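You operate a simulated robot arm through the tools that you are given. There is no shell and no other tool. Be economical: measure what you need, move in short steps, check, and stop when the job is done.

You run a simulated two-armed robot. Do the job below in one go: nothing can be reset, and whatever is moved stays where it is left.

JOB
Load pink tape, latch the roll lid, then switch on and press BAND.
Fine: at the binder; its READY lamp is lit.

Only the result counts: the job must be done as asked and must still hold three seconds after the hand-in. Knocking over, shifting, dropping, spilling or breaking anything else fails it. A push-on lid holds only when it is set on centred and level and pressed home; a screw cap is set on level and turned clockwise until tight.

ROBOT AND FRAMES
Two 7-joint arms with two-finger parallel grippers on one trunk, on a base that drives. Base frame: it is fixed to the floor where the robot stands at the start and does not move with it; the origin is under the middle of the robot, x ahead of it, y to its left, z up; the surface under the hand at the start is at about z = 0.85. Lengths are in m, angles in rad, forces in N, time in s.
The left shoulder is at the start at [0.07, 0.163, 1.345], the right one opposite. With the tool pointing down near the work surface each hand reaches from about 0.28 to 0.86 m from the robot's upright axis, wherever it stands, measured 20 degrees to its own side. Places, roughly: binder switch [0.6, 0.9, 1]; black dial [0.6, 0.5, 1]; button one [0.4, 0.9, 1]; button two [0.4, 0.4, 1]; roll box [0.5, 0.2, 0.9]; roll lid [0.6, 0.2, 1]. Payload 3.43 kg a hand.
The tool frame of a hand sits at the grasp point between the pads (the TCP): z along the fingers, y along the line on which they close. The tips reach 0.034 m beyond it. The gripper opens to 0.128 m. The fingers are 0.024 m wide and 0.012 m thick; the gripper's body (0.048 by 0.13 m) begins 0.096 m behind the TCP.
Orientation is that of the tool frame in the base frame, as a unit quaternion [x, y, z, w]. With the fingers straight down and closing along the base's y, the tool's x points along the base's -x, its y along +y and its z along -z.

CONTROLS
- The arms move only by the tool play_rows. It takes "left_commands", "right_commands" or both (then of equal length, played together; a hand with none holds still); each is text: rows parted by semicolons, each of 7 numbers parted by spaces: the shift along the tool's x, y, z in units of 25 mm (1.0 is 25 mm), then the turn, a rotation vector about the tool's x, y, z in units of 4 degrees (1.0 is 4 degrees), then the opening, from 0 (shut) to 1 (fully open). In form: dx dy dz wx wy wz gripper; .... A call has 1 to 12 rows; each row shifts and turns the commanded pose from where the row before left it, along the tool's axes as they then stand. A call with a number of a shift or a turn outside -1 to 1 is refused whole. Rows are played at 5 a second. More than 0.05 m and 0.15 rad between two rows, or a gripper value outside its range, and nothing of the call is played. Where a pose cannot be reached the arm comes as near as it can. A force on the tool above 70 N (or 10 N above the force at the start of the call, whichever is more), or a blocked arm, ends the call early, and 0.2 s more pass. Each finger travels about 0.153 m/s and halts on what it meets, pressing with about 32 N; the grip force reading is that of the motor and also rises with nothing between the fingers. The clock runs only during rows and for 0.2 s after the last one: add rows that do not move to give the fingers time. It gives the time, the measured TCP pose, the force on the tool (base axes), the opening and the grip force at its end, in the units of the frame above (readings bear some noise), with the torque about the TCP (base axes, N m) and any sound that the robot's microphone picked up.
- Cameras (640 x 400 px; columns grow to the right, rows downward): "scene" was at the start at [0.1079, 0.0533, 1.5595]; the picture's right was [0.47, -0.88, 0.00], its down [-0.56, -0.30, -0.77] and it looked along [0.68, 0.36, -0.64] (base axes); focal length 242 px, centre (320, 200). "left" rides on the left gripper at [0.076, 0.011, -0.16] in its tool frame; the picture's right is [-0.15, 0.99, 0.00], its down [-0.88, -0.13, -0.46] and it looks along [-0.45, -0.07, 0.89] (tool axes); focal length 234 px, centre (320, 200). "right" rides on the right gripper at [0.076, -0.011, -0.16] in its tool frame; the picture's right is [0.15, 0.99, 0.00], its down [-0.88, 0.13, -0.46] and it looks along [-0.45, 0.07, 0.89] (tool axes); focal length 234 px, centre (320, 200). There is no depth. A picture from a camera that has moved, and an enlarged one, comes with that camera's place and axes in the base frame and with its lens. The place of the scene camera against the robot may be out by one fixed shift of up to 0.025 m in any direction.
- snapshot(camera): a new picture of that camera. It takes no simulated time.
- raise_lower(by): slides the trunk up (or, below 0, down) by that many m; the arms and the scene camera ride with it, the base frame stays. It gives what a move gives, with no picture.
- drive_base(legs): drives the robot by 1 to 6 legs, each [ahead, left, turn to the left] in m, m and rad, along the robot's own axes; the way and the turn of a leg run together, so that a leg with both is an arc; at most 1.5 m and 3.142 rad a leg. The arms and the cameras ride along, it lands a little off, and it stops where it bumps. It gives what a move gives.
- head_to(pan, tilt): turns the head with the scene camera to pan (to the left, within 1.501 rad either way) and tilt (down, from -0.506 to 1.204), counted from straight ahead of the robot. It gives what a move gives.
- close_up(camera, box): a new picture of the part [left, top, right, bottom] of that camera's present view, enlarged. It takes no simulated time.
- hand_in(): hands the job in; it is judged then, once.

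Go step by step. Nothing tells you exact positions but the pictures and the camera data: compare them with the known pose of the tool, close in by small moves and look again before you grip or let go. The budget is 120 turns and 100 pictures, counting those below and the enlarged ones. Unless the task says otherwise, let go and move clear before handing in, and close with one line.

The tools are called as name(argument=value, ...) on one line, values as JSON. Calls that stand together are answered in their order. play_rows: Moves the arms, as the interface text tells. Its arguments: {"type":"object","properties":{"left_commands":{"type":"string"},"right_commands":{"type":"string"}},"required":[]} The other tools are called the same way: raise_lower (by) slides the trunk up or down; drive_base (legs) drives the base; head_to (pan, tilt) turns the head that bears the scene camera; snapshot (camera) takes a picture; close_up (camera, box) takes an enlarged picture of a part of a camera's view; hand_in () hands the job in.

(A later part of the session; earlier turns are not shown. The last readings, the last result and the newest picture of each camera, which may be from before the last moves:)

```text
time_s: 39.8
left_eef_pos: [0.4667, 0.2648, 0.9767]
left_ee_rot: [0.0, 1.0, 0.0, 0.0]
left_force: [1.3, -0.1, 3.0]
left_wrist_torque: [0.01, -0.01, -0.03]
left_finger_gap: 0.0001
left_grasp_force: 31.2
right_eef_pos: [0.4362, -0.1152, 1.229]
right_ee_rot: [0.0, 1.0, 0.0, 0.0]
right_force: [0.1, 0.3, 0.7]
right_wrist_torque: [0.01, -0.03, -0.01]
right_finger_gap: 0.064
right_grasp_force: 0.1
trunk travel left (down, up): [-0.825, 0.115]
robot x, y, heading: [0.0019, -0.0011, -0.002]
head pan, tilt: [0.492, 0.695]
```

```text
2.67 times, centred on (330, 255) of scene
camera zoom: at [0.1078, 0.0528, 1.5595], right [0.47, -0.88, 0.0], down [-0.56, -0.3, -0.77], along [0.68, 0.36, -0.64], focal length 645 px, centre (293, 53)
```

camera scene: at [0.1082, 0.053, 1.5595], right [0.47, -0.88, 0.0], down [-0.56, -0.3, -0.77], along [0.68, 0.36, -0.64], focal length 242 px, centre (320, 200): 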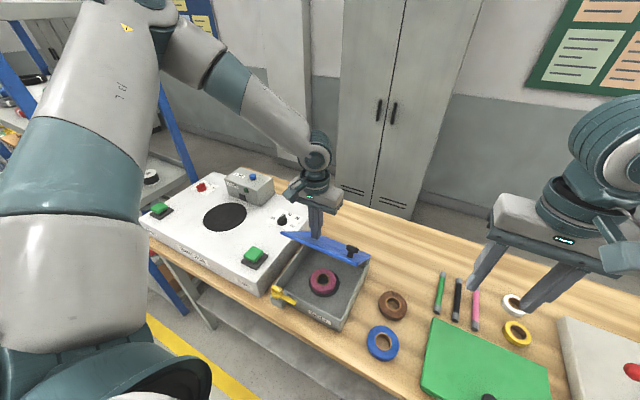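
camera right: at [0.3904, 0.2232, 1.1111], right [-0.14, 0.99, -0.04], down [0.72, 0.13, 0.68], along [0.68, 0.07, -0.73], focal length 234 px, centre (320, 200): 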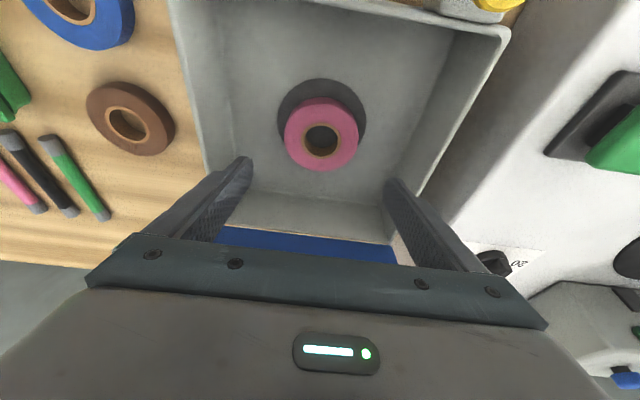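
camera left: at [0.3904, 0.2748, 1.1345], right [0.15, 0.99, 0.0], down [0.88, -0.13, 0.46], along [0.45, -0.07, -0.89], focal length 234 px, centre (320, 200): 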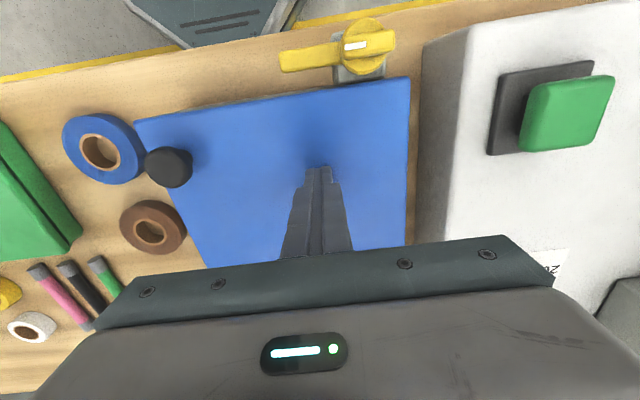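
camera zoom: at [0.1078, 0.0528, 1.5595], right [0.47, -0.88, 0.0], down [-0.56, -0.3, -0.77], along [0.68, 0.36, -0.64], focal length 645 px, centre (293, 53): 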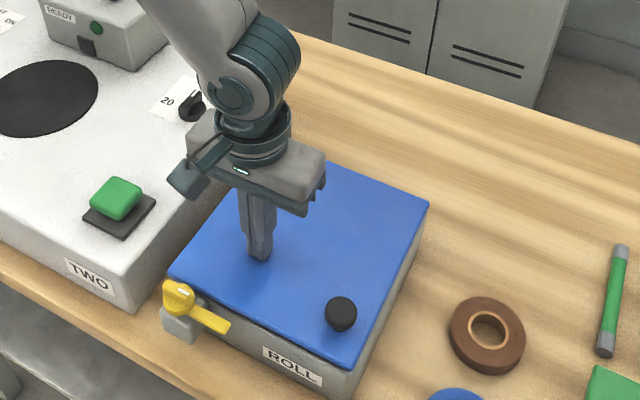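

The lid is nearly closed. I press down in small steps to seat it.

play_rows(left_commands="0 0 0.3 0 0 0 0;0 0 0.3 0 0 0 0;0 0 0.3 0 0 0 0;0 0 0 0 0 0 0")

close_up(camera="scene", box=[250, 200, 410, 330])

close_up(camera="left", box=[240, 0, 440, 120])

```text
time_s: 40.5
left_eef_pos: [0.4649, 0.2639, 0.9707]
left_ee_rot: [0.0, 1.0, 0.001, 0.006]
left_force: [-17.7, 5.7, 59.1]
left_wrist_torque: [0.15, 1.24, -0.33]
left_finger_gap: 0.0001
left_grasp_force: 31.8
right_eef_pos: [0.4309, -0.1138, 1.2329]
right_ee_rot: [-0.001, 1.0, 0.001, 0.002]
right_force: [-0.4, -0.1, -0.7]
right_wrist_torque: [-0.02, 0.04, -0.01]
right_finger_gap: 0.064
right_grasp_force: 0.0
trunk travel left (down, up): [-0.825, 0.115]
robot x, y, heading: [0.0023, -0.0018, 0.005]
head pan, tilt: [0.492, 0.695]
stopped in row 3 (left hand): the force on the tool passed its limit at 80 N (the readings are from after the stop); the commanded pose is now the measured one
```

```text
3.08 times, centred on (330, 265) of scene
camera zoom: at [0.101, 0.0521, 1.5608], right [0.47, -0.88, 0.0], down [-0.56, -0.3, -0.77], along [0.68, 0.37, -0.64], focal length 744 px, centre (289, 0)
```

zoom: 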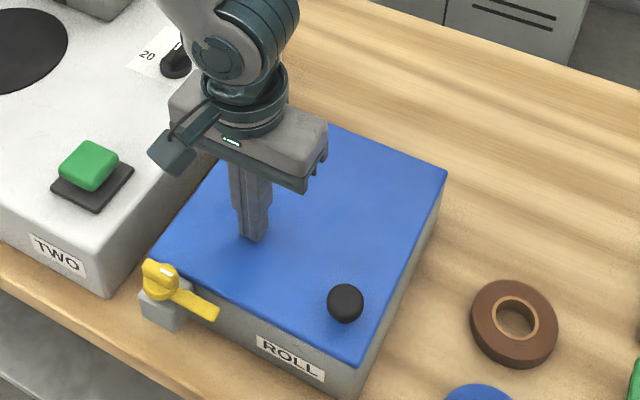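

```text
3.20 times, centred on (340, 60) of left
camera zoom: at [0.3872, 0.2747, 1.127], right [0.15, 0.99, 0.0], down [0.87, -0.13, 0.47], along [0.46, -0.07, -0.88], focal length 749 px, centre (256, 648)
```

zoom: 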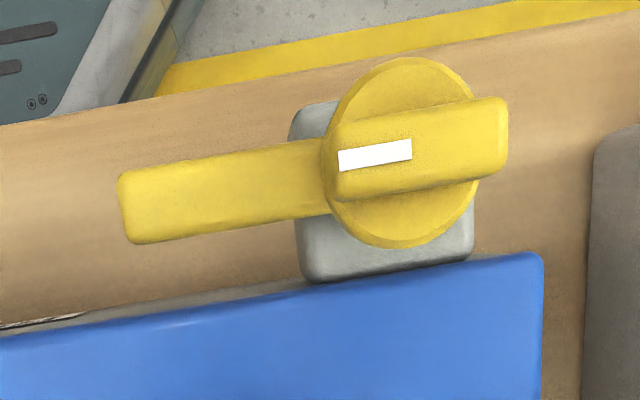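

The lid is down. The latch hub is at about (0.373, 0.305, top ≈0.96) with its tongue pointing −y; it needs to swing toward +x over the lid. I lift the left hand, move above the hub and start yawing so the fingers can straddle the bar.

play_rows(left_commands="0 0 -1 0 0 0 0;0 0 -1 0 0 0 0;0 0 -1 0 0 0 0;1 0.5 -1 0 0 0 0;1 0.5 -1 0 0 0 0;1 0.5 -1 0 0 0 0;0.68 0.14 0 0 0 0 0;0 0 0 0 0 1 0.4;0 0 0 0 0 1 0.4;0 0 0 0 0 1 0.4;0 0 0 0 0 1 0.4;0 0 0 0 0 1 0.4")

play_rows(left_commands="0 0 0 0 0 1 0.4;0 0 0 0 0 1 0.4;0 0 0 0 0 1 0.4;0 0 0 0 0 1 0.4;0 0 0 0 0 1 0.4;0 0 0 0 0 1 0.4;0 0 0 0 0 1 0.4;0 0 0 0 0 1 0.4;0 0 0 0 0 1 0.4;0 0 0 0 0 1 0.4;0 0 0 0 0 1 0.4;0 0 0 0 0 1 0.4")

play_rows(left_commands="0 0 0 0 0 1 0.4;0 0 0 0 0 1 0.4;0 0 0 0 0 1 0.4;0 0 0 0 0 1 0.4;0 0 0 0 0 1 0.4;0 0 0 0 0 0.5 0.4;0 0 0 0 0 0 0.4")

snapshot(camera="left")

snapshot(camera="scene")

```text
time_s: 43.1
left_eef_pos: [0.3746, 0.3067, 1.1152]
left_ee_rot: [0.175, 0.985, 0.001, 0.005]
left_force: [0.2, -0.6, -0.1]
left_wrist_torque: [0.0, 0.02, 0.03]
left_finger_gap: 0.0513
left_grasp_force: 0.2
right_eef_pos: [0.4357, -0.1147, 1.2289]
right_ee_rot: [-0.001, 1.0, 0.0, -0.001]
right_force: [-0.1, 0.9, 0.1]
right_wrist_torque: [-0.01, -0.02, 0.0]
right_finger_gap: 0.0638
right_grasp_force: 0.1
trunk travel left (down, up): [-0.825, 0.115]
robot x, y, heading: [0.002, -0.0, 0.004]
head pan, tilt: [0.492, 0.695]
```

```text
time_s: 45.7
left_eef_pos: [0.3769, 0.3074, 1.114]
left_ee_rot: [0.56, 0.829, 0.003, 0.004]
left_force: [-0.1, 0.1, 0.4]
left_wrist_torque: [0.01, 0.01, -0.01]
left_finger_gap: 0.0513
left_grasp_force: 0.0
right_eef_pos: [0.4352, -0.1147, 1.2292]
right_ee_rot: [-0.001, 1.0, 0.0, 0.0]
right_force: [0.0, -0.3, 0.8]
right_wrist_torque: [0.01, 0.01, 0.0]
right_finger_gap: 0.064
right_grasp_force: 0.1
trunk travel left (down, up): [-0.825, 0.115]
robot x, y, heading: [-0.0025, -0.0037, -0.002]
head pan, tilt: [0.492, 0.695]
```

```text
time_s: 47.3
left_eef_pos: [0.3763, 0.3064, 1.1134]
left_ee_rot: [0.708, 0.706, 0.003, 0.002]
left_force: [0.8, -0.1, 0.6]
left_wrist_torque: [0.01, 0.0, 0.0]
left_finger_gap: 0.051
left_grasp_force: 0.1
right_eef_pos: [0.4362, -0.1145, 1.2285]
right_ee_rot: [-0.001, 1.0, -0.001, 0.0]
right_force: [-1.3, -0.1, -0.2]
right_wrist_torque: [-0.03, 0.0, -0.05]
right_finger_gap: 0.0641
right_grasp_force: 0.1
trunk travel left (down, up): [-0.825, 0.115]
robot x, y, heading: [-0.0002, 0.0003, -0.001]
head pan, tilt: [0.492, 0.695]
```

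```text
60 pictures are left
camera left: at [0.387, 0.3819, 1.2721], right [0.99, -0.15, 0.01], down [-0.14, -0.88, 0.45], along [-0.06, -0.45, -0.89], focal length 234 px, centre (320, 200)
```

left: 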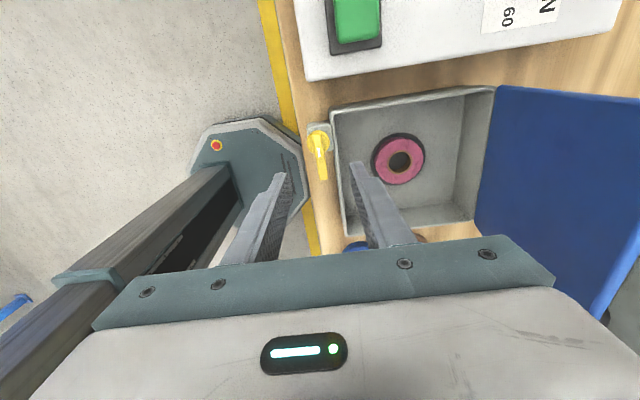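

```text
59 pictures are left
camera scene: at [0.1078, 0.0534, 1.5595], right [0.47, -0.88, 0.0], down [-0.56, -0.3, -0.77], along [0.68, 0.36, -0.64], focal length 242 px, centre (320, 200)
```

scene: 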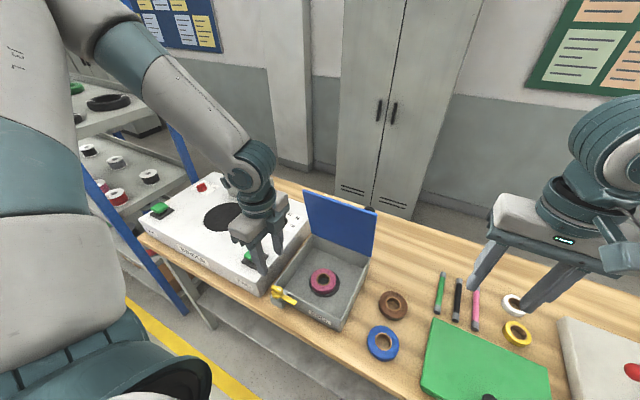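

The lid is sprung and reopened, so one hand must hold it down while the other latches. I keep the left hand above the latch and send the right hand behind the lid.

play_rows(right_commands="-1 0 -1 0 0 0 0;-1 0 -1 0 0 0 0;-1 0 -1 0 0 0 0;-1 1 0 0 0 0 0;-1 1 0 0 0 0 0;-1 1 0 0 0 0 0;-1 1 0 0 0 0 0;-1 1 0 0 0 0 0;-1 1 0 0 0 0 0;-1 1 0 0 0 0 0;0 1 0 0 0 0 0;0 1 0 0 0 0 0")

play_rows(right_commands="0 1 0 0 0 0 0;0 1 0 0 0 0 0;0 1 0 0 0 0 0;0 0 0 0 0 0 0")

snapshot(camera="right")

close_up(camera="left", box=[270, 90, 380, 200])

```text
time_s: 49.9
left_eef_pos: [0.3759, 0.308, 1.1141]
left_ee_rot: [0.708, 0.707, 0.002, 0.004]
left_force: [0.9, 1.0, 0.2]
left_wrist_torque: [-0.04, -0.02, -0.02]
left_finger_gap: 0.0512
left_grasp_force: 0.1
right_eef_pos: [0.6849, 0.1125, 1.3034]
right_ee_rot: [-0.001, 1.0, 0.0, 0.0]
right_force: [-0.8, 0.5, 0.1]
right_wrist_torque: [0.02, 0.0, -0.01]
right_finger_gap: 0.0
right_grasp_force: 31.8
trunk travel left (down, up): [-0.825, 0.115]
robot x, y, heading: [-0.0001, -0.0012, 0.002]
head pan, tilt: [0.492, 0.695]
```

```text
time_s: 50.9
left_eef_pos: [0.3776, 0.3054, 1.1145]
left_ee_rot: [0.708, 0.707, 0.004, 0.002]
left_force: [-0.2, 0.3, -0.1]
left_wrist_torque: [0.06, 0.04, 0.0]
left_finger_gap: 0.0511
left_grasp_force: 0.0
right_eef_pos: [0.6833, 0.1729, 1.302]
right_ee_rot: [0.0, 1.0, 0.002, 0.001]
right_force: [0.3, 0.5, 0.8]
right_wrist_torque: [-0.01, 0.02, -0.03]
right_finger_gap: 0.0
right_grasp_force: 31.7
right hand out of reach, approached as far as the arm can: row 3
trunk travel left (down, up): [-0.825, 0.115]
robot x, y, heading: [0.0009, 0.0005, 0.003]
head pan, tilt: [0.492, 0.695]
```

```text
58 pictures are left
camera right: at [0.606, 0.163, 1.461], right [-0.15, 0.99, 0.0], down [0.88, 0.13, 0.46], along [0.45, 0.07, -0.89], focal length 234 px, centre (320, 200)
```

right: 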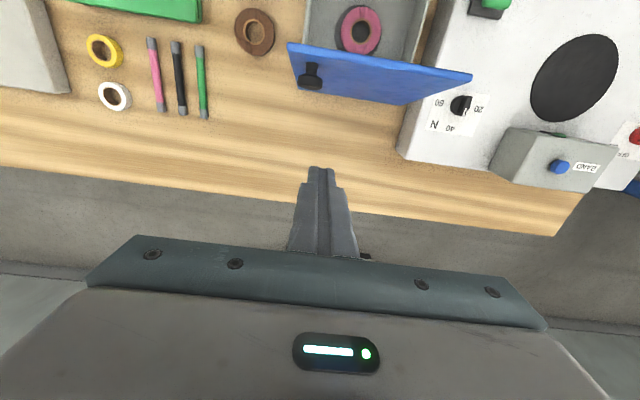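

```text
3.64 times, centred on (325, 145) of left
camera zoom: at [0.3878, 0.3805, 1.2723], right [0.99, -0.15, 0.01], down [-0.13, -0.88, 0.45], along [-0.06, -0.45, -0.89], focal length 852 px, centre (302, 400)
```

zoom: 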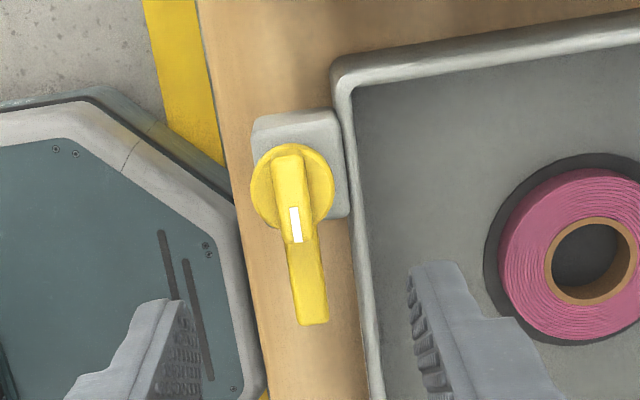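

The right hand is behind the lid but reach in +y was limited at this height. I lower it, then shift in +y to clear the knob.

play_rows(right_commands="0 0 1 0 0 0 0;0 0 1 0 0 0 0;0 0 1 0 0 0 0;0 0 1 0 0 0 0;0 0 1 0 0 0 0;0 0.4 1 0 0 0 0;0 0.4 1 0 0 0 0;0 0.4 1 0 0 0 0;0 0.5 0.7 0 0 0 0;0 0 0 0 0 0 0")

snapshot(camera="right")

snapshot(camera="scene")

```text
time_s: 53.1
left_eef_pos: [0.3765, 0.3064, 1.1147]
left_ee_rot: [0.707, 0.707, 0.004, 0.002]
left_force: [0.2, 1.1, -0.2]
left_wrist_torque: [0.0, 0.02, 0.01]
left_finger_gap: 0.0513
left_grasp_force: 0.0
right_eef_pos: [0.6804, 0.2087, 1.1034]
right_ee_rot: [-0.001, 1.0, 0.001, 0.0]
right_force: [-0.2, -1.5, -0.3]
right_wrist_torque: [-0.01, 0.0, 0.02]
right_finger_gap: 0.0002
right_grasp_force: 32.5
right hand out of reach, approached as far as the arm can: row 9
trunk travel left (down, up): [-0.825, 0.115]
robot x, y, heading: [0.0009, -0.0013, 0.001]
head pan, tilt: [0.492, 0.695]
```

```text
56 pictures are left
camera right: at [0.6032, 0.198, 1.2628], right [-0.15, 0.99, 0.0], down [0.88, 0.13, 0.46], along [0.45, 0.07, -0.89], focal length 234 px, centre (320, 200)
```

right: 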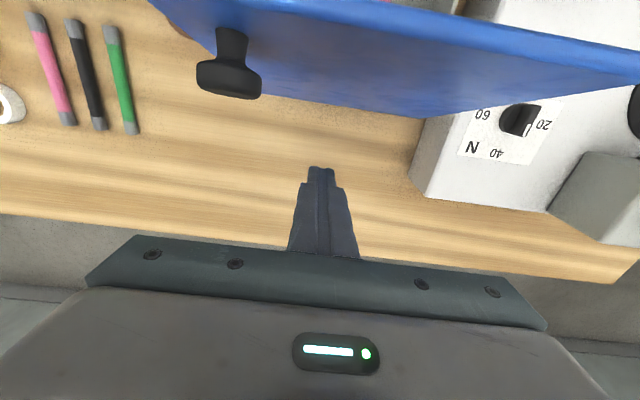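

```text
55 pictures are left
camera scene: at [0.1077, 0.0535, 1.5595], right [0.47, -0.88, 0.0], down [-0.56, -0.3, -0.77], along [0.68, 0.36, -0.64], focal length 242 px, centre (320, 200)
```

scene: 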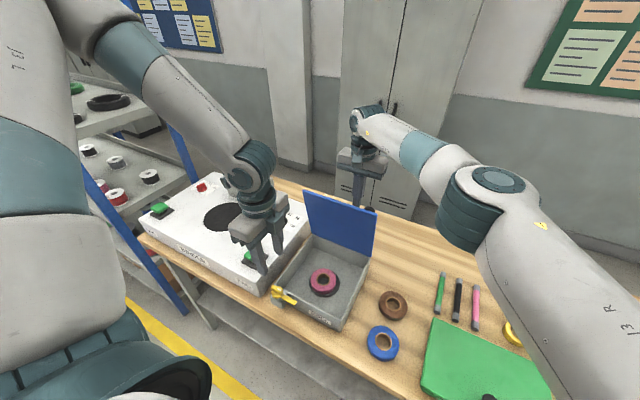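

The fingers clear the knob. I push the lid along its arc with the right hand all the way down.

play_rows(right_commands="1 0 0.1 0 0 0 0;1 0 0.2 0 0 0 0;1 0 0.2 0 0 0 0;1 0 0.4 0 0 0 0;0.8 0 0.4 0 0 0 0;0.6 0 0.5 0 0 0 0;0.5 0 0.5 0 0 0 0;0.4 0 0.56 0 0 0 0;0.32 0 0.6 0 0 0 0;0.28 0 0.6 0 0 0 0;0.16 0 0.72 0 0 0 0;0.08 0 0.4 0 0 0 0")

snapshot(camera="right")

snapshot(camera="scene")

```text
time_s: 55.7
left_eef_pos: [0.3757, 0.3072, 1.1129]
left_ee_rot: [0.708, 0.707, 0.004, 0.002]
left_force: [0.0, 0.4, 0.7]
left_wrist_torque: [-0.03, -0.03, 0.02]
left_finger_gap: 0.0511
left_grasp_force: 0.0
right_eef_pos: [0.5017, 0.2091, 0.9746]
right_ee_rot: [0.0, 1.0, 0.0, -0.001]
right_force: [3.1, -1.1, 4.1]
right_wrist_torque: [-0.04, -0.03, 0.0]
right_finger_gap: 0.0
right_grasp_force: 31.3
trunk travel left (down, up): [-0.825, 0.115]
robot x, y, heading: [-0.0061, -0.0018, 0.002]
head pan, tilt: [0.492, 0.695]
```

```text
54 pictures are left
camera right: at [0.4238, 0.197, 1.1348], right [-0.15, 0.99, 0.0], down [0.88, 0.13, 0.45], along [0.45, 0.07, -0.89], focal length 234 px, centre (320, 200)
```

right: 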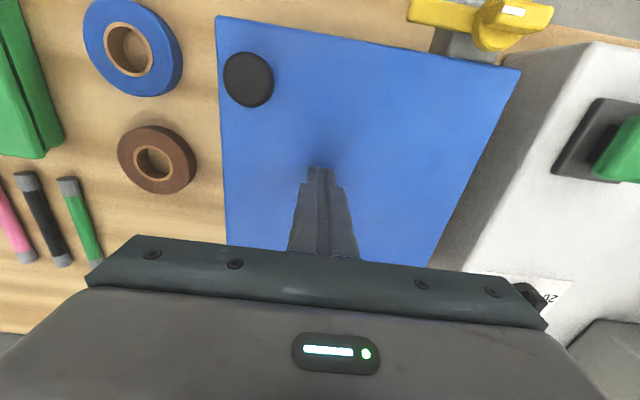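

```text
53 pictures are left
camera scene: at [0.1079, 0.0534, 1.5595], right [0.47, -0.88, 0.0], down [-0.56, -0.3, -0.77], along [0.68, 0.36, -0.64], focal length 242 px, centre (320, 200)
```

scene: 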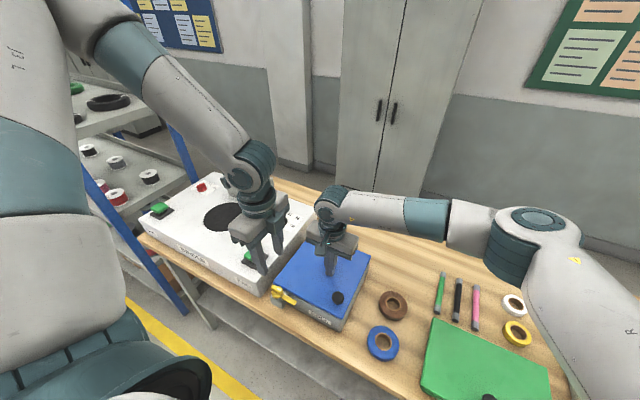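

The lid is almost flush under the right hand. I press a bit more until there is firm contact.

play_rows(right_commands="0 0 0.12 0 0 0 0;0 0 0.12 0 0 0 0;0 0 0 0 0 0 0")

close_up(camera="left", box=[220, 60, 440, 220])

```text
time_s: 56.5
left_eef_pos: [0.3763, 0.3064, 1.1145]
left_ee_rot: [0.707, 0.707, 0.003, 0.003]
left_force: [0.3, 0.2, -0.2]
left_wrist_torque: [-0.03, -0.04, -0.01]
left_finger_gap: 0.051
left_grasp_force: 0.0
right_eef_pos: [0.5013, 0.2088, 0.9709]
right_ee_rot: [-0.001, 1.0, 0.001, 0.0]
right_force: [1.2, -2.9, 22.8]
right_wrist_torque: [-0.17, 0.07, 0.23]
right_finger_gap: 0.0
right_grasp_force: 32.1
trunk travel left (down, up): [-0.825, 0.115]
robot x, y, heading: [-0.0009, 0.0021, 0.0]
head pan, tilt: [0.492, 0.695]
```

```text
2.50 times, centred on (330, 140) of left
camera zoom: at [0.3854, 0.3809, 1.2732], right [0.99, -0.15, 0.01], down [-0.14, -0.88, 0.45], along [-0.06, -0.45, -0.89], focal length 585 px, centre (295, 350)
```

zoom: 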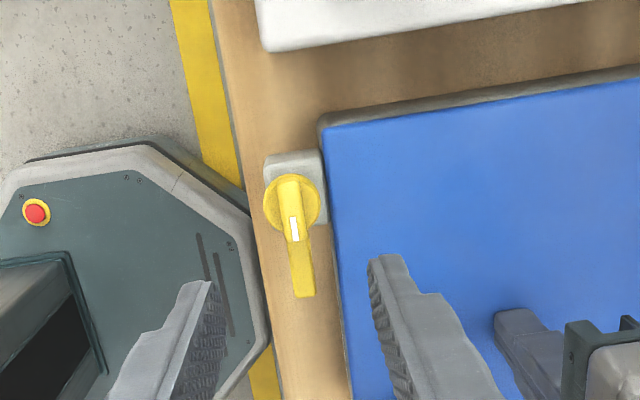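

Lid is held firmly (23 N). Now I lower the left fingers around the latch bar, stopping slightly high to look.

play_rows(left_commands="0 0 1 0 0 0 0.33;0 0 1 0 0 0 0.33;0 0 1 0 0 0 0.33;0 0 1 0 0 0 0.33;0 0 0.6 0 0 0 0.33;0 0 0 0 0 0 0.33")

snapshot(camera="left")

close_up(camera="scene", box=[220, 200, 380, 330])

```text
time_s: 57.9
left_eef_pos: [0.3763, 0.3073, 0.9995]
left_ee_rot: [0.708, 0.706, 0.004, 0.004]
left_force: [-0.1, 0.4, -0.4]
left_wrist_torque: [-0.03, -0.01, -0.05]
left_finger_gap: 0.0423
left_grasp_force: 0.0
right_eef_pos: [0.5003, 0.2076, 0.9715]
right_ee_rot: [0.001, 1.0, 0.001, 0.002]
right_force: [8.3, 1.3, 37.5]
right_wrist_torque: [-0.02, -0.13, -0.09]
right_finger_gap: 0.0
right_grasp_force: 31.7
trunk travel left (down, up): [-0.825, 0.115]
robot x, y, heading: [-0.0022, 0.0033, -0.002]
head pan, tilt: [0.492, 0.695]
```

```text
51 pictures are left
camera left: at [0.3854, 0.3817, 1.1575], right [0.99, -0.15, 0.01], down [-0.14, -0.88, 0.45], along [-0.06, -0.45, -0.89], focal length 234 px, centre (320, 200)
```

left: 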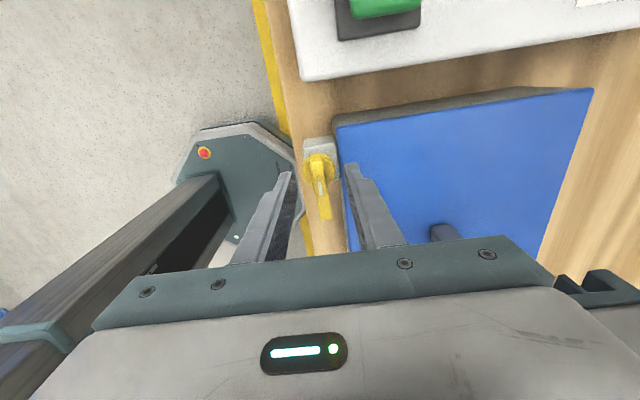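

```text
3.08 times, centred on (300, 265) of scene
camera zoom: at [0.1051, 0.0521, 1.5599], right [0.47, -0.88, 0.0], down [-0.56, -0.3, -0.77], along [0.68, 0.36, -0.64], focal length 744 px, centre (382, 0)
```

zoom: 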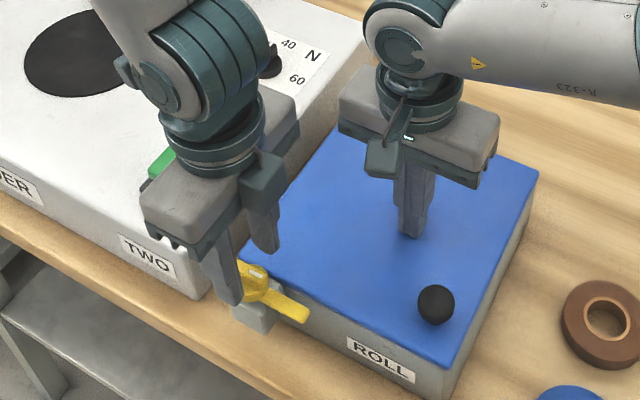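

close_up(camera="left", box=[270, 120, 390, 240])

```text
3.33 times, centred on (330, 180) of left
camera zoom: at [0.3854, 0.3817, 1.1575], right [0.99, -0.15, 0.01], down [-0.14, -0.88, 0.45], along [-0.06, -0.45, -0.89], focal length 781 px, centre (287, 267)
```

zoom: 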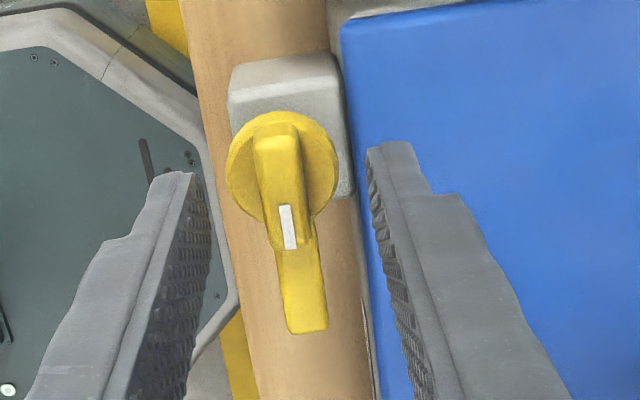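

The bar is centred between the fingers. I descend 20 mm and close on it.

play_rows(left_commands="0 0 0.4 0 0 0 0.33;0 0 0.4 0 0 0 0.33;0 0 0 0 0 0 0.2;0 0 0 0 0 0 0;0 0 0 0 0 0 0;0 0 0 0 0 0 0")

close_up(camera="left", box=[270, 120, 390, 240])

```text
time_s: 59.3
left_eef_pos: [0.3752, 0.3071, 0.9801]
left_ee_rot: [0.707, 0.707, 0.004, 0.004]
left_force: [-16.2, -0.8, 11.7]
left_wrist_torque: [-0.12, 0.8, 0.01]
left_finger_gap: 0.0313
left_grasp_force: 45.0
right_eef_pos: [0.4993, 0.2077, 0.9705]
right_ee_rot: [0.0, 1.0, 0.001, 0.002]
right_force: [16.9, 5.6, 31.2]
right_wrist_torque: [0.18, -0.23, -0.06]
right_finger_gap: 0.0002
right_grasp_force: 32.2
trunk travel left (down, up): [-0.825, 0.115]
robot x, y, heading: [-0.0025, 0.0011, 0.008]
head pan, tilt: [0.492, 0.695]
```

```text
3.33 times, centred on (330, 180) of left
camera zoom: at [0.3848, 0.3813, 1.138], right [0.99, -0.15, 0.01], down [-0.14, -0.88, 0.45], along [-0.06, -0.45, -0.89], focal length 781 px, centre (287, 267)
```

zoom: 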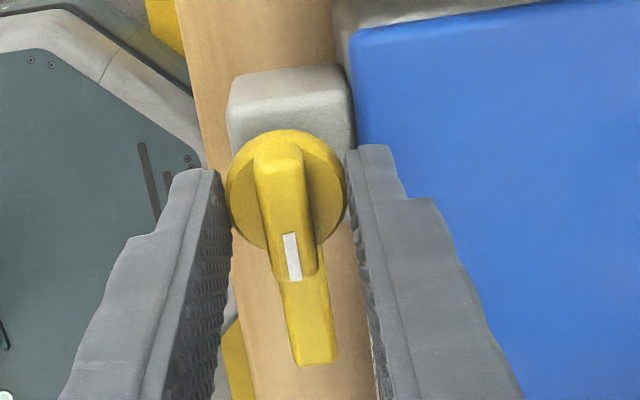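

The fingers closed on the disc (gap 31 mm) rather than the bar. I open, go up 10 mm, and close again on the bar.

play_rows(left_commands="0 0 0 0 0 0 0.33;0 0 0 0 0 0 0.33;0 0 -0.4 0 0 0 0.33;0 0 0 0 0 0 0.33;0 0 0 0 0 0 0.15;0 0 0 0 0 0 0;0 0 0 0 0 0 0;0 0 0 0 0 0 0")

close_up(camera="left", box=[270, 120, 390, 240])

```text
time_s: 61.1
left_eef_pos: [0.3746, 0.3053, 0.9897]
left_ee_rot: [0.707, 0.707, 0.004, 0.004]
left_force: [-16.8, -2.1, 21.5]
left_wrist_torque: [-0.66, 1.11, 0.04]
left_finger_gap: 0.0115
left_grasp_force: 45.8
right_eef_pos: [0.4995, 0.2089, 0.9701]
right_ee_rot: [0.0, 1.0, 0.001, 0.003]
right_force: [16.1, 5.8, 26.9]
right_wrist_torque: [0.22, -0.39, -0.12]
right_finger_gap: 0.0
right_grasp_force: 32.0
trunk travel left (down, up): [-0.825, 0.115]
robot x, y, heading: [-0.0053, 0.0014, 0.003]
head pan, tilt: [0.492, 0.695]
```

```text
3.33 times, centred on (330, 180) of left
camera zoom: at [0.3847, 0.38, 1.1478], right [0.99, -0.15, 0.01], down [-0.14, -0.88, 0.45], along [-0.06, -0.45, -0.89], focal length 781 px, centre (287, 267)
```

zoom: 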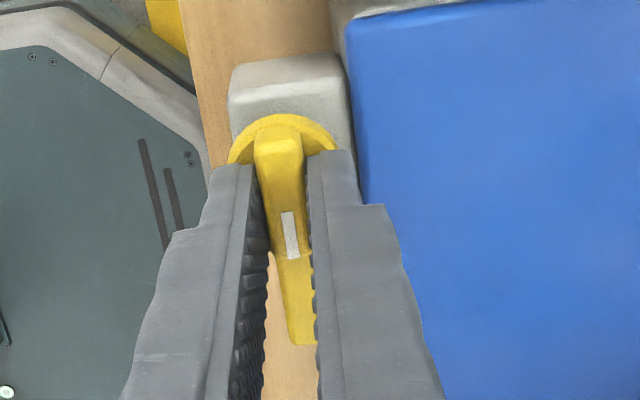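

The bar is gripped (gap 11.5 mm). I relieve the side load slightly and start turning counter-clockwise (seen from above), swinging the tongue over the lid.

play_rows(left_commands="0 -0.08 -0.05 0 0 0 0;0 0 0 0 0 -1 0;0 0 0 0 0 -1 0;0 0 0 0 0 -1 0;0 0 0 0 0 -1 0;0 0 0 0 0 -1 0;0 0 0 0 0 -1 0;0 0 0 0 0 0 0")

close_up(camera="left", box=[250, 100, 410, 240])

close_up(camera="scene", box=[220, 200, 380, 330])

```text
time_s: 62.9
left_eef_pos: [0.3752, 0.3051, 0.9918]
left_ee_rot: [0.545, 0.838, 0.004, 0.003]
left_force: [19.8, -1.1, -41.5]
left_wrist_torque: [-0.28, 0.04, -0.04]
left_finger_gap: 0.0118
left_grasp_force: 44.8
right_eef_pos: [0.4987, 0.208, 0.9695]
right_ee_rot: [-0.001, 1.0, 0.001, 0.0]
right_force: [-19.7, -12.7, 54.5]
right_wrist_torque: [-0.48, 0.22, -0.03]
right_finger_gap: 0.0
right_grasp_force: 32.1
trunk travel left (down, up): [-0.825, 0.115]
robot x, y, heading: [0.0013, 0.0007, -0.0]
head pan, tilt: [0.492, 0.695]
```

```text
2.86 times, centred on (330, 170) of left
camera zoom: at [0.3529, 0.3781, 1.1499], right [0.96, 0.27, 0.01], down [0.23, -0.86, 0.46], along [0.14, -0.44, -0.89], focal length 669 px, centre (291, 286)
```

zoom: 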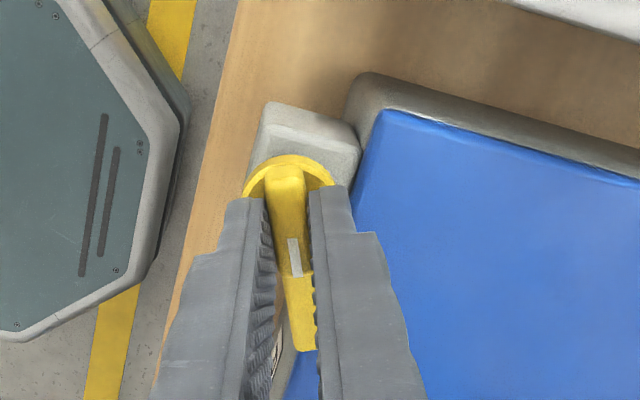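

```text
3.08 times, centred on (300, 265) of scene
camera zoom: at [0.1054, 0.0512, 1.5599], right [0.47, -0.88, 0.0], down [-0.56, -0.3, -0.77], along [0.68, 0.36, -0.64], focal length 744 px, centre (382, 0)
```

zoom: 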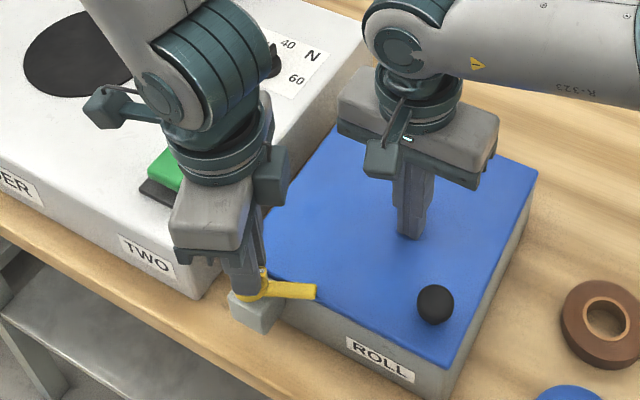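

The tongue follows, now partly over the lid. I ease the upward pull and continue turning.

play_rows(left_commands="0 0 0.06 0 0 0 0;0 0 0 0 0 -1 0;0 0 0 0 0 -1 0;0 0 0 0 0 -1 0;0 0 0 0 0 -1 0;0 0 0 0 0 -1 0;0 0 0 0 0 -1 0;0 0 0 0 0 -1 0;0 0 0 0 0 -1 0;0 0 0 0 0 0 0")

close_up(camera="scene", box=[220, 200, 380, 330])

```text
time_s: 65.1
left_eef_pos: [0.377, 0.3068, 0.9907]
left_ee_rot: [0.292, 0.956, 0.004, 0.008]
left_force: [30.3, 20.3, 40.7]
left_wrist_torque: [0.24, -0.78, -0.04]
left_finger_gap: 0.0119
left_grasp_force: 45.7
right_eef_pos: [0.4983, 0.2086, 0.9705]
right_ee_rot: [-0.001, 1.0, 0.0, 0.001]
right_force: [-13.9, -7.8, 36.7]
right_wrist_torque: [-0.3, 0.47, 0.01]
right_finger_gap: 0.0002
right_grasp_force: 32.1
trunk travel left (down, up): [-0.825, 0.115]
robot x, y, heading: [0.0016, -0.0014, -0.001]
head pan, tilt: [0.492, 0.695]
```

```text
3.08 times, centred on (300, 265) of scene
camera zoom: at [0.104, 0.0517, 1.5601], right [0.47, -0.88, 0.0], down [-0.56, -0.3, -0.77], along [0.68, 0.36, -0.64], focal length 744 px, centre (382, 0)
```

zoom: 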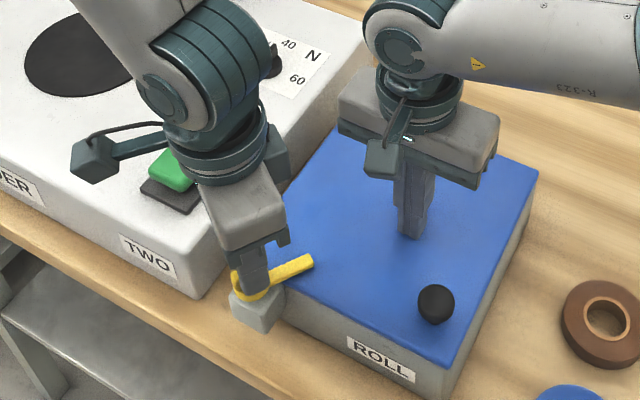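

About 56° done; forces are moderate. I relieve them a bit and finish the turn to about 90°.

play_rows(left_commands="-0.03 0.08 -0.04 0 0 0 0;0 0 0 0 0 -1 0;0 0 0 0 0 -1 0;0 0 0 0 0 -1 0;0 0 0 0 0 -1 0;0 0 0 0 0 -1 0;0 0 0 0 0 -1 0;0 0 0 0 0 -1 0;0 0 0 0 0 -1 0;0 0 0 0 0 -0.5 0;0 0 0 0 0 0 0")

close_up(camera="scene", box=[220, 200, 380, 330])

close_up(camera="left", box=[250, 100, 410, 240])

```text
time_s: 67.5
left_eef_pos: [0.3764, 0.3073, 0.9912]
left_ee_rot: [0.0, 1.0, 0.002, 0.007]
left_force: [23.0, 18.4, 7.8]
left_wrist_torque: [0.39, 0.3, -0.06]
left_finger_gap: 0.0114
left_grasp_force: 44.9
right_eef_pos: [0.4995, 0.2085, 0.9708]
right_ee_rot: [-0.001, 1.0, 0.002, 0.001]
right_force: [-17.1, -13.7, 47.4]
right_wrist_torque: [-0.44, 0.52, 0.2]
right_finger_gap: 0.0003
right_grasp_force: 31.7
trunk travel left (down, up): [-0.825, 0.115]
robot x, y, heading: [-0.0048, -0.0023, -0.002]
head pan, tilt: [0.492, 0.695]
```

```text
3.08 times, centred on (300, 265) of scene
camera zoom: at [0.104, 0.0521, 1.5601], right [0.47, -0.88, 0.0], down [-0.56, -0.3, -0.77], along [0.68, 0.36, -0.64], focal length 744 px, centre (382, 0)
```

zoom: 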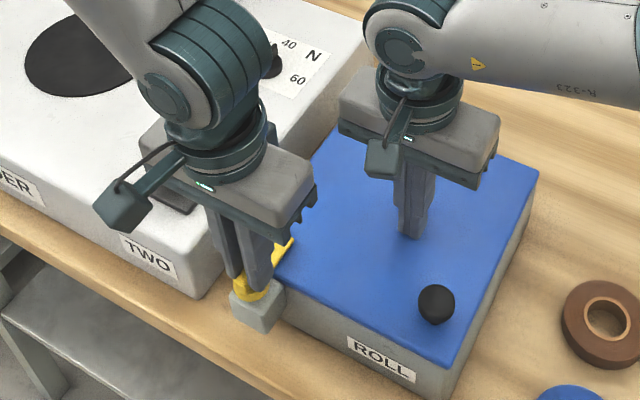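

```text
2.86 times, centred on (330, 170) of left
camera zoom: at [0.2984, 0.317, 1.1481], right [0.15, 0.99, 0.01], down [0.87, -0.13, 0.47], along [0.46, -0.06, -0.88], focal length 669 px, centre (291, 286)
```

zoom: 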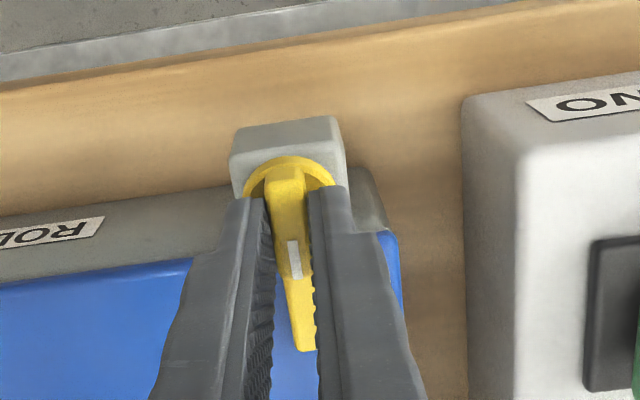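

The tongue points +x over the lid. I release the latch with the left hand and lift it clear.

play_rows(left_commands="0 0 0 0 0 0 0.3;0 0 0 0 0 0 0.3;0 0 -1 0 0 0 0.3;0 0 -1 0 0 0 0.3;0 0 -1 0 0 0 0.3;0 0 -1 0 0 0 0.3;0 0 -1 0 0 0 0.3;0 0 -1 0 0 0 0.3;0 0 0 0 0 0 0.3")

close_up(camera="left", box=[230, 60, 410, 220])

```text
time_s: 69.5
left_eef_pos: [0.3742, 0.3067, 1.1425]
left_ee_rot: [0.0, 1.0, 0.002, 0.006]
left_force: [-0.6, 0.2, -0.4]
left_wrist_torque: [-0.01, 0.02, 0.0]
left_finger_gap: 0.0384
left_grasp_force: 0.0
right_eef_pos: [0.4989, 0.2082, 0.9701]
right_ee_rot: [-0.001, 1.0, 0.001, 0.001]
right_force: [-0.5, 0.1, 37.1]
right_wrist_torque: [-0.08, 0.16, -0.37]
right_finger_gap: 0.0
right_grasp_force: 31.8
trunk travel left (down, up): [-0.825, 0.115]
robot x, y, heading: [-0.0008, -0.0016, -0.0]
head pan, tilt: [0.492, 0.695]
```

```text
2.50 times, centred on (320, 140) of left
camera zoom: at [0.2968, 0.3164, 1.2985], right [0.15, 0.99, 0.0], down [0.87, -0.13, 0.47], along [0.46, -0.07, -0.88], focal length 585 px, centre (320, 350)
```

zoom: 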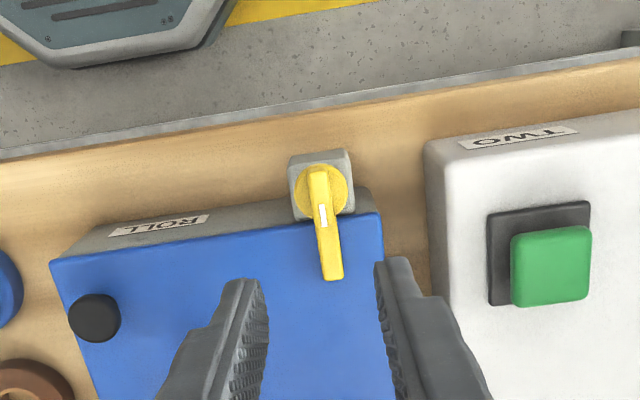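

The latch is across the lid. I raise the right hand off the lid slowly and see if it holds.

play_rows(right_commands="0 0 -0.3 0 0 0 0;0 0 -0.3 0 0 0 0;0 0 -0.5 0 0 0 0;0 0 -1 0 0 0 0;0 0 -1 0 0 0 0;0 0 -1 0 0 0 0;0 0 -1 0 0 0 0;0 0 -1 0 0 0 0;0 0 -1 0 0 0 0;0 0 -1 0 0 0 0;0 0 0 0 0 0 0")

snapshot(camera="scene")

close_up(camera="left", box=[150, 60, 410, 270])

```text
time_s: 71.9
left_eef_pos: [0.3771, 0.3076, 1.1404]
left_ee_rot: [0.0, 1.0, 0.0, 0.005]
left_force: [-0.1, 0.6, -0.2]
left_wrist_torque: [0.01, 0.0, 0.02]
left_finger_gap: 0.0384
left_grasp_force: 0.1
right_eef_pos: [0.502, 0.2084, 1.1699]
right_ee_rot: [0.0, 1.0, 0.0, 0.0]
right_force: [-0.8, -0.1, 0.1]
right_wrist_torque: [0.0, -0.02, -0.01]
right_finger_gap: 0.0001
right_grasp_force: 32.0
trunk travel left (down, up): [-0.825, 0.115]
robot x, y, heading: [0.0015, 0.0004, -0.003]
head pan, tilt: [0.492, 0.695]
```

```text
40 pictures are left
camera scene: at [0.1079, 0.0536, 1.5595], right [0.47, -0.88, 0.0], down [-0.56, -0.3, -0.77], along [0.68, 0.36, -0.64], focal length 242 px, centre (320, 200)
```

scene: 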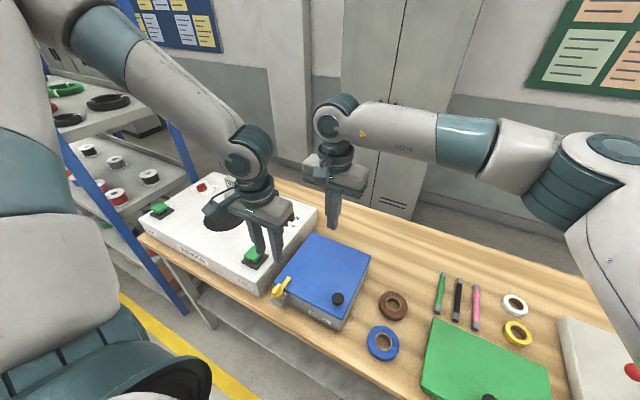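

```text
1.90 times, centred on (280, 165) of left
camera zoom: at [0.3, 0.3179, 1.2969], right [0.15, 0.99, 0.0], down [0.88, -0.13, 0.46], along [0.46, -0.07, -0.89], focal length 446 px, centre (396, 267)
```

zoom: 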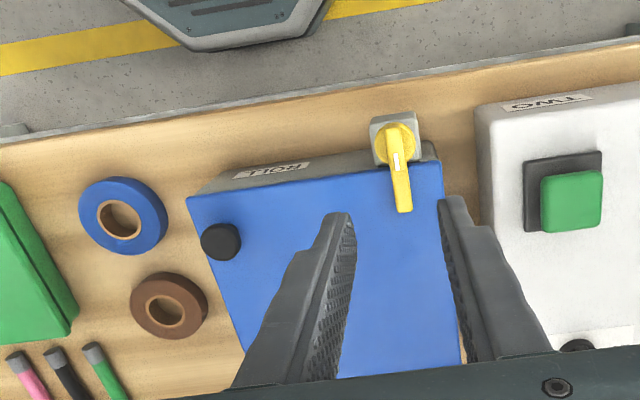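

The lid stays latched. Next is the binder; its red switch and BAND button are near y≈0.84, out of reach, so I pull both hands up clear and drive the base left.

play_rows(right_commands="0.3 -1 -0.5 0 0 0 0;0.3 -1 -0.5 0 0 0 0;0.3 -1 -0.5 0 0 0 0;0.3 -1 -0.5 0 0 0 0;0.3 -1 -0.5 0 0 0 0;0.3 -1 0 0 0 0 0;0.3 -1 0 0 0 0 0;0.3 -1 0 0 0 0 0;0.3 -1 0 0 0 0 0;0.3 -1 0 0 0 0 0;0 -1 0 0 0 0 0;0 -1 0 0 0 0 0", left_commands="0 0 -1 0 0 0 0;0 0 -1 0 0 0 0;0 0 -1 0 0 0 0;0 0 -1 0 0 0 0;0 0 -1 0 0 0 0;0 0 0 0 0 0 0;0 0 0 0 0 0 0;0 0 0 0 0 0 0;0 0 0 0 0 0 0;0 0 0 0 0 0 0;0 0 0 0 0 0 0;0 0 0 0 0 0 0")

drive_base(legs=[[0, 0.34, 0]])

snapshot(camera="left")

snapshot(camera="scene")

```text
time_s: 74.5
left_eef_pos: [0.3738, 0.3065, 1.265]
left_ee_rot: [-0.001, 1.0, 0.001, 0.004]
left_force: [0.2, 0.2, 0.1]
left_wrist_torque: [0.03, 0.01, 0.03]
left_finger_gap: 0.0
left_grasp_force: 32.4
right_eef_pos: [0.4285, -0.0937, 1.2322]
right_ee_rot: [-0.001, 1.0, 0.002, 0.0]
right_force: [-0.1, -0.2, 0.5]
right_wrist_torque: [0.01, 0.01, 0.02]
right_finger_gap: 0.0
right_grasp_force: 32.2
trunk travel left (down, up): [-0.825, 0.115]
robot x, y, heading: [-0.0003, 0.0019, -0.001]
head pan, tilt: [0.492, 0.695]
```

```text
time_s: 76.7
left_eef_pos: [0.3761, 0.6404, 1.2653]
left_ee_rot: [0.004, 1.0, 0.001, 0.006]
left_force: [-0.2, 0.4, 0.2]
left_wrist_torque: [0.0, 0.02, 0.03]
left_finger_gap: 0.0001
left_grasp_force: 31.7
right_eef_pos: [0.4281, 0.2427, 1.2333]
right_ee_rot: [0.003, 1.0, 0.001, 0.0]
right_force: [0.5, -0.4, 0.3]
right_wrist_torque: [0.01, -0.01, -0.01]
right_finger_gap: 0.0
right_grasp_force: 31.7
trunk travel left (down, up): [-0.825, 0.115]
robot x, y, heading: [0.0002, 0.3394, -0.006]
head pan, tilt: [0.492, 0.695]
```

```text
38 pictures are left
camera left: at [0.2993, 0.6508, 1.4228], right [0.15, 0.99, 0.0], down [0.88, -0.14, 0.46], along [0.46, -0.07, -0.89], focal length 234 px, centre (320, 200)
```

left: 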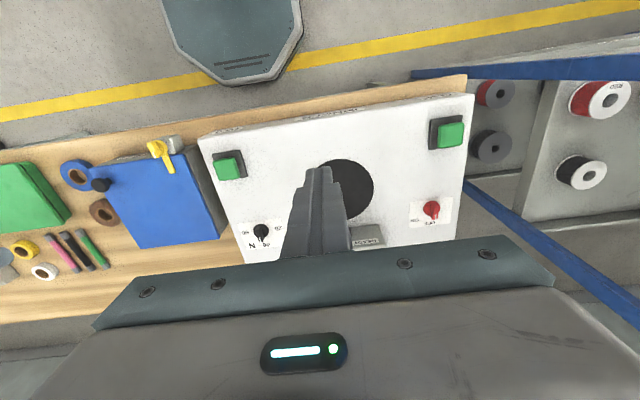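

```text
37 pictures are left
camera scene: at [0.1085, 0.3871, 1.5596], right [0.47, -0.88, 0.0], down [-0.56, -0.3, -0.77], along [0.68, 0.36, -0.64], focal length 242 px, centre (320, 200)
```

scene: 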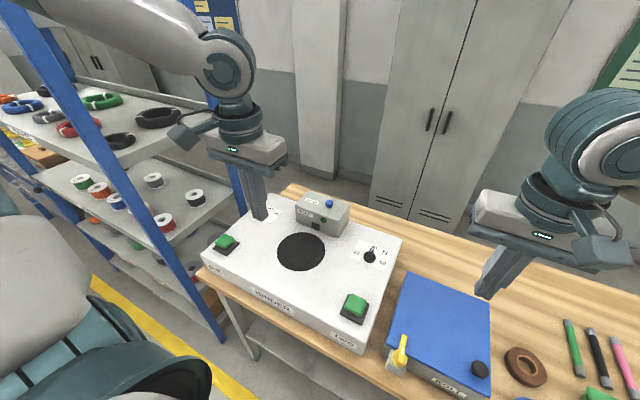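

close_up(camera="left", box=[330, 160, 480, 260])

close_up(camera="scene", box=[240, 170, 400, 270])

```text
4.00 times, centred on (405, 210) of left
camera zoom: at [0.2993, 0.6508, 1.4228], right [0.15, 0.99, 0.0], down [0.88, -0.14, 0.46], along [0.46, -0.07, -0.89], focal length 937 px, centre (-20, 160)
```

zoom: 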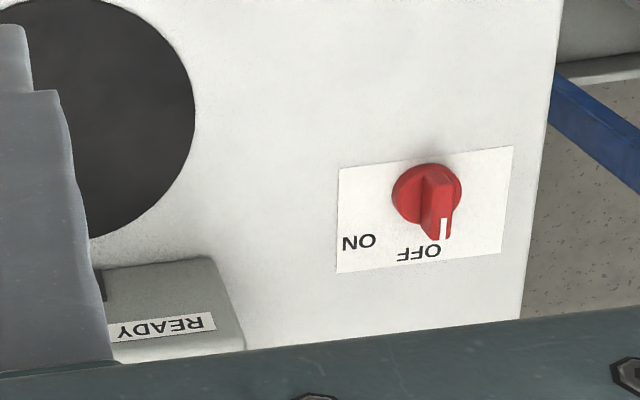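

```text
4.00 times, centred on (320, 220) of scene
camera zoom: at [0.1085, 0.3871, 1.5596], right [0.47, -0.88, 0.0], down [-0.56, -0.3, -0.77], along [0.68, 0.36, -0.64], focal length 967 px, centre (320, 120)
```

zoom: 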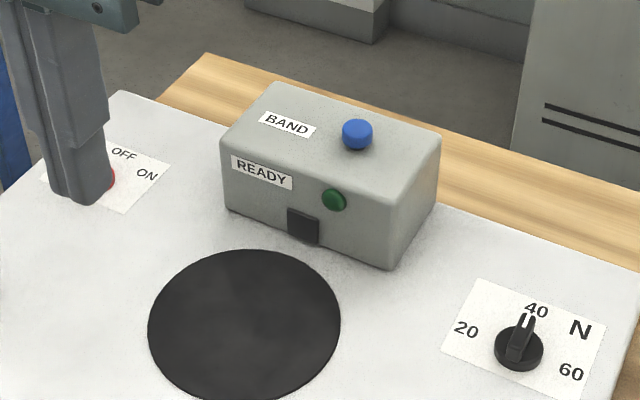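

The red rotary switch is at about (0.60, 0.86, 0.96), pointing at OFF (+x); ON is ~45° clockwise from above. I move the left hand over it with fingers open.

play_rows(left_commands="-0.9 0.9 0 0 0 0 0;-1 1 0 0 0 0 0.3;-1 1 0 0 0 0 0.4;-1 1 0 0 0 0 0.4;-1 1 0 0 0 0 0.4;-1 1 1 0 0 0 0.4;-1 1 1 0 0 0 0.4;-1 1 1 0 0 0 0.4;-1 0.94 1 0 0 0 0.4;0 0 1 0 0 0 0.4;0 0 0 0 0 0 0.4")

snapshot(camera="left")

close_up(camera="scene", box=[180, 130, 360, 270])

```text
time_s: 79.1
left_eef_pos: [0.6011, 0.8622, 1.1436]
left_ee_rot: [0.004, 1.0, 0.001, 0.005]
left_force: [0.7, 0.3, 0.5]
left_wrist_torque: [0.0, -0.02, 0.01]
left_finger_gap: 0.0513
left_grasp_force: 0.0
right_eef_pos: [0.4272, 0.2429, 1.2333]
right_ee_rot: [0.003, 1.0, 0.0, -0.001]
right_force: [0.3, 0.3, -0.6]
right_wrist_torque: [-0.01, -0.01, 0.0]
right_finger_gap: 0.0
right_grasp_force: 31.7
trunk travel left (down, up): [-0.825, 0.115]
robot x, y, heading: [0.0011, 0.3346, -0.009]
head pan, tilt: [0.492, 0.695]
```

```text
34 pictures are left
camera left: at [0.5234, 0.873, 1.3001], right [0.15, 0.99, 0.0], down [0.87, -0.14, 0.46], along [0.46, -0.07, -0.89], focal length 234 px, centre (320, 200)
```

left: 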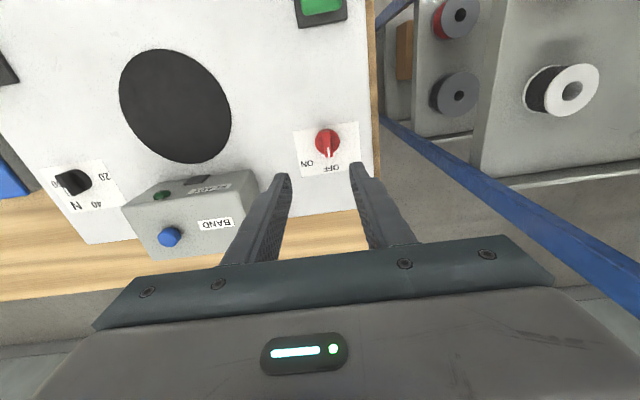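

```text
2.86 times, centred on (270, 200) of scene
camera zoom: at [0.108, 0.3888, 1.5596], right [0.47, -0.88, 0.0], down [-0.56, -0.3, -0.77], along [0.68, 0.36, -0.64], focal length 691 px, centre (463, 200)
```

zoom: 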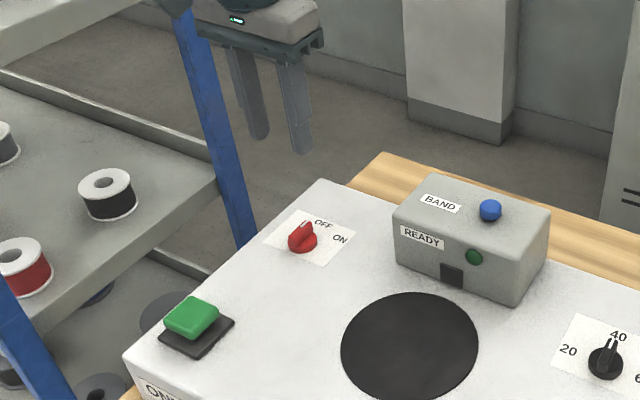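

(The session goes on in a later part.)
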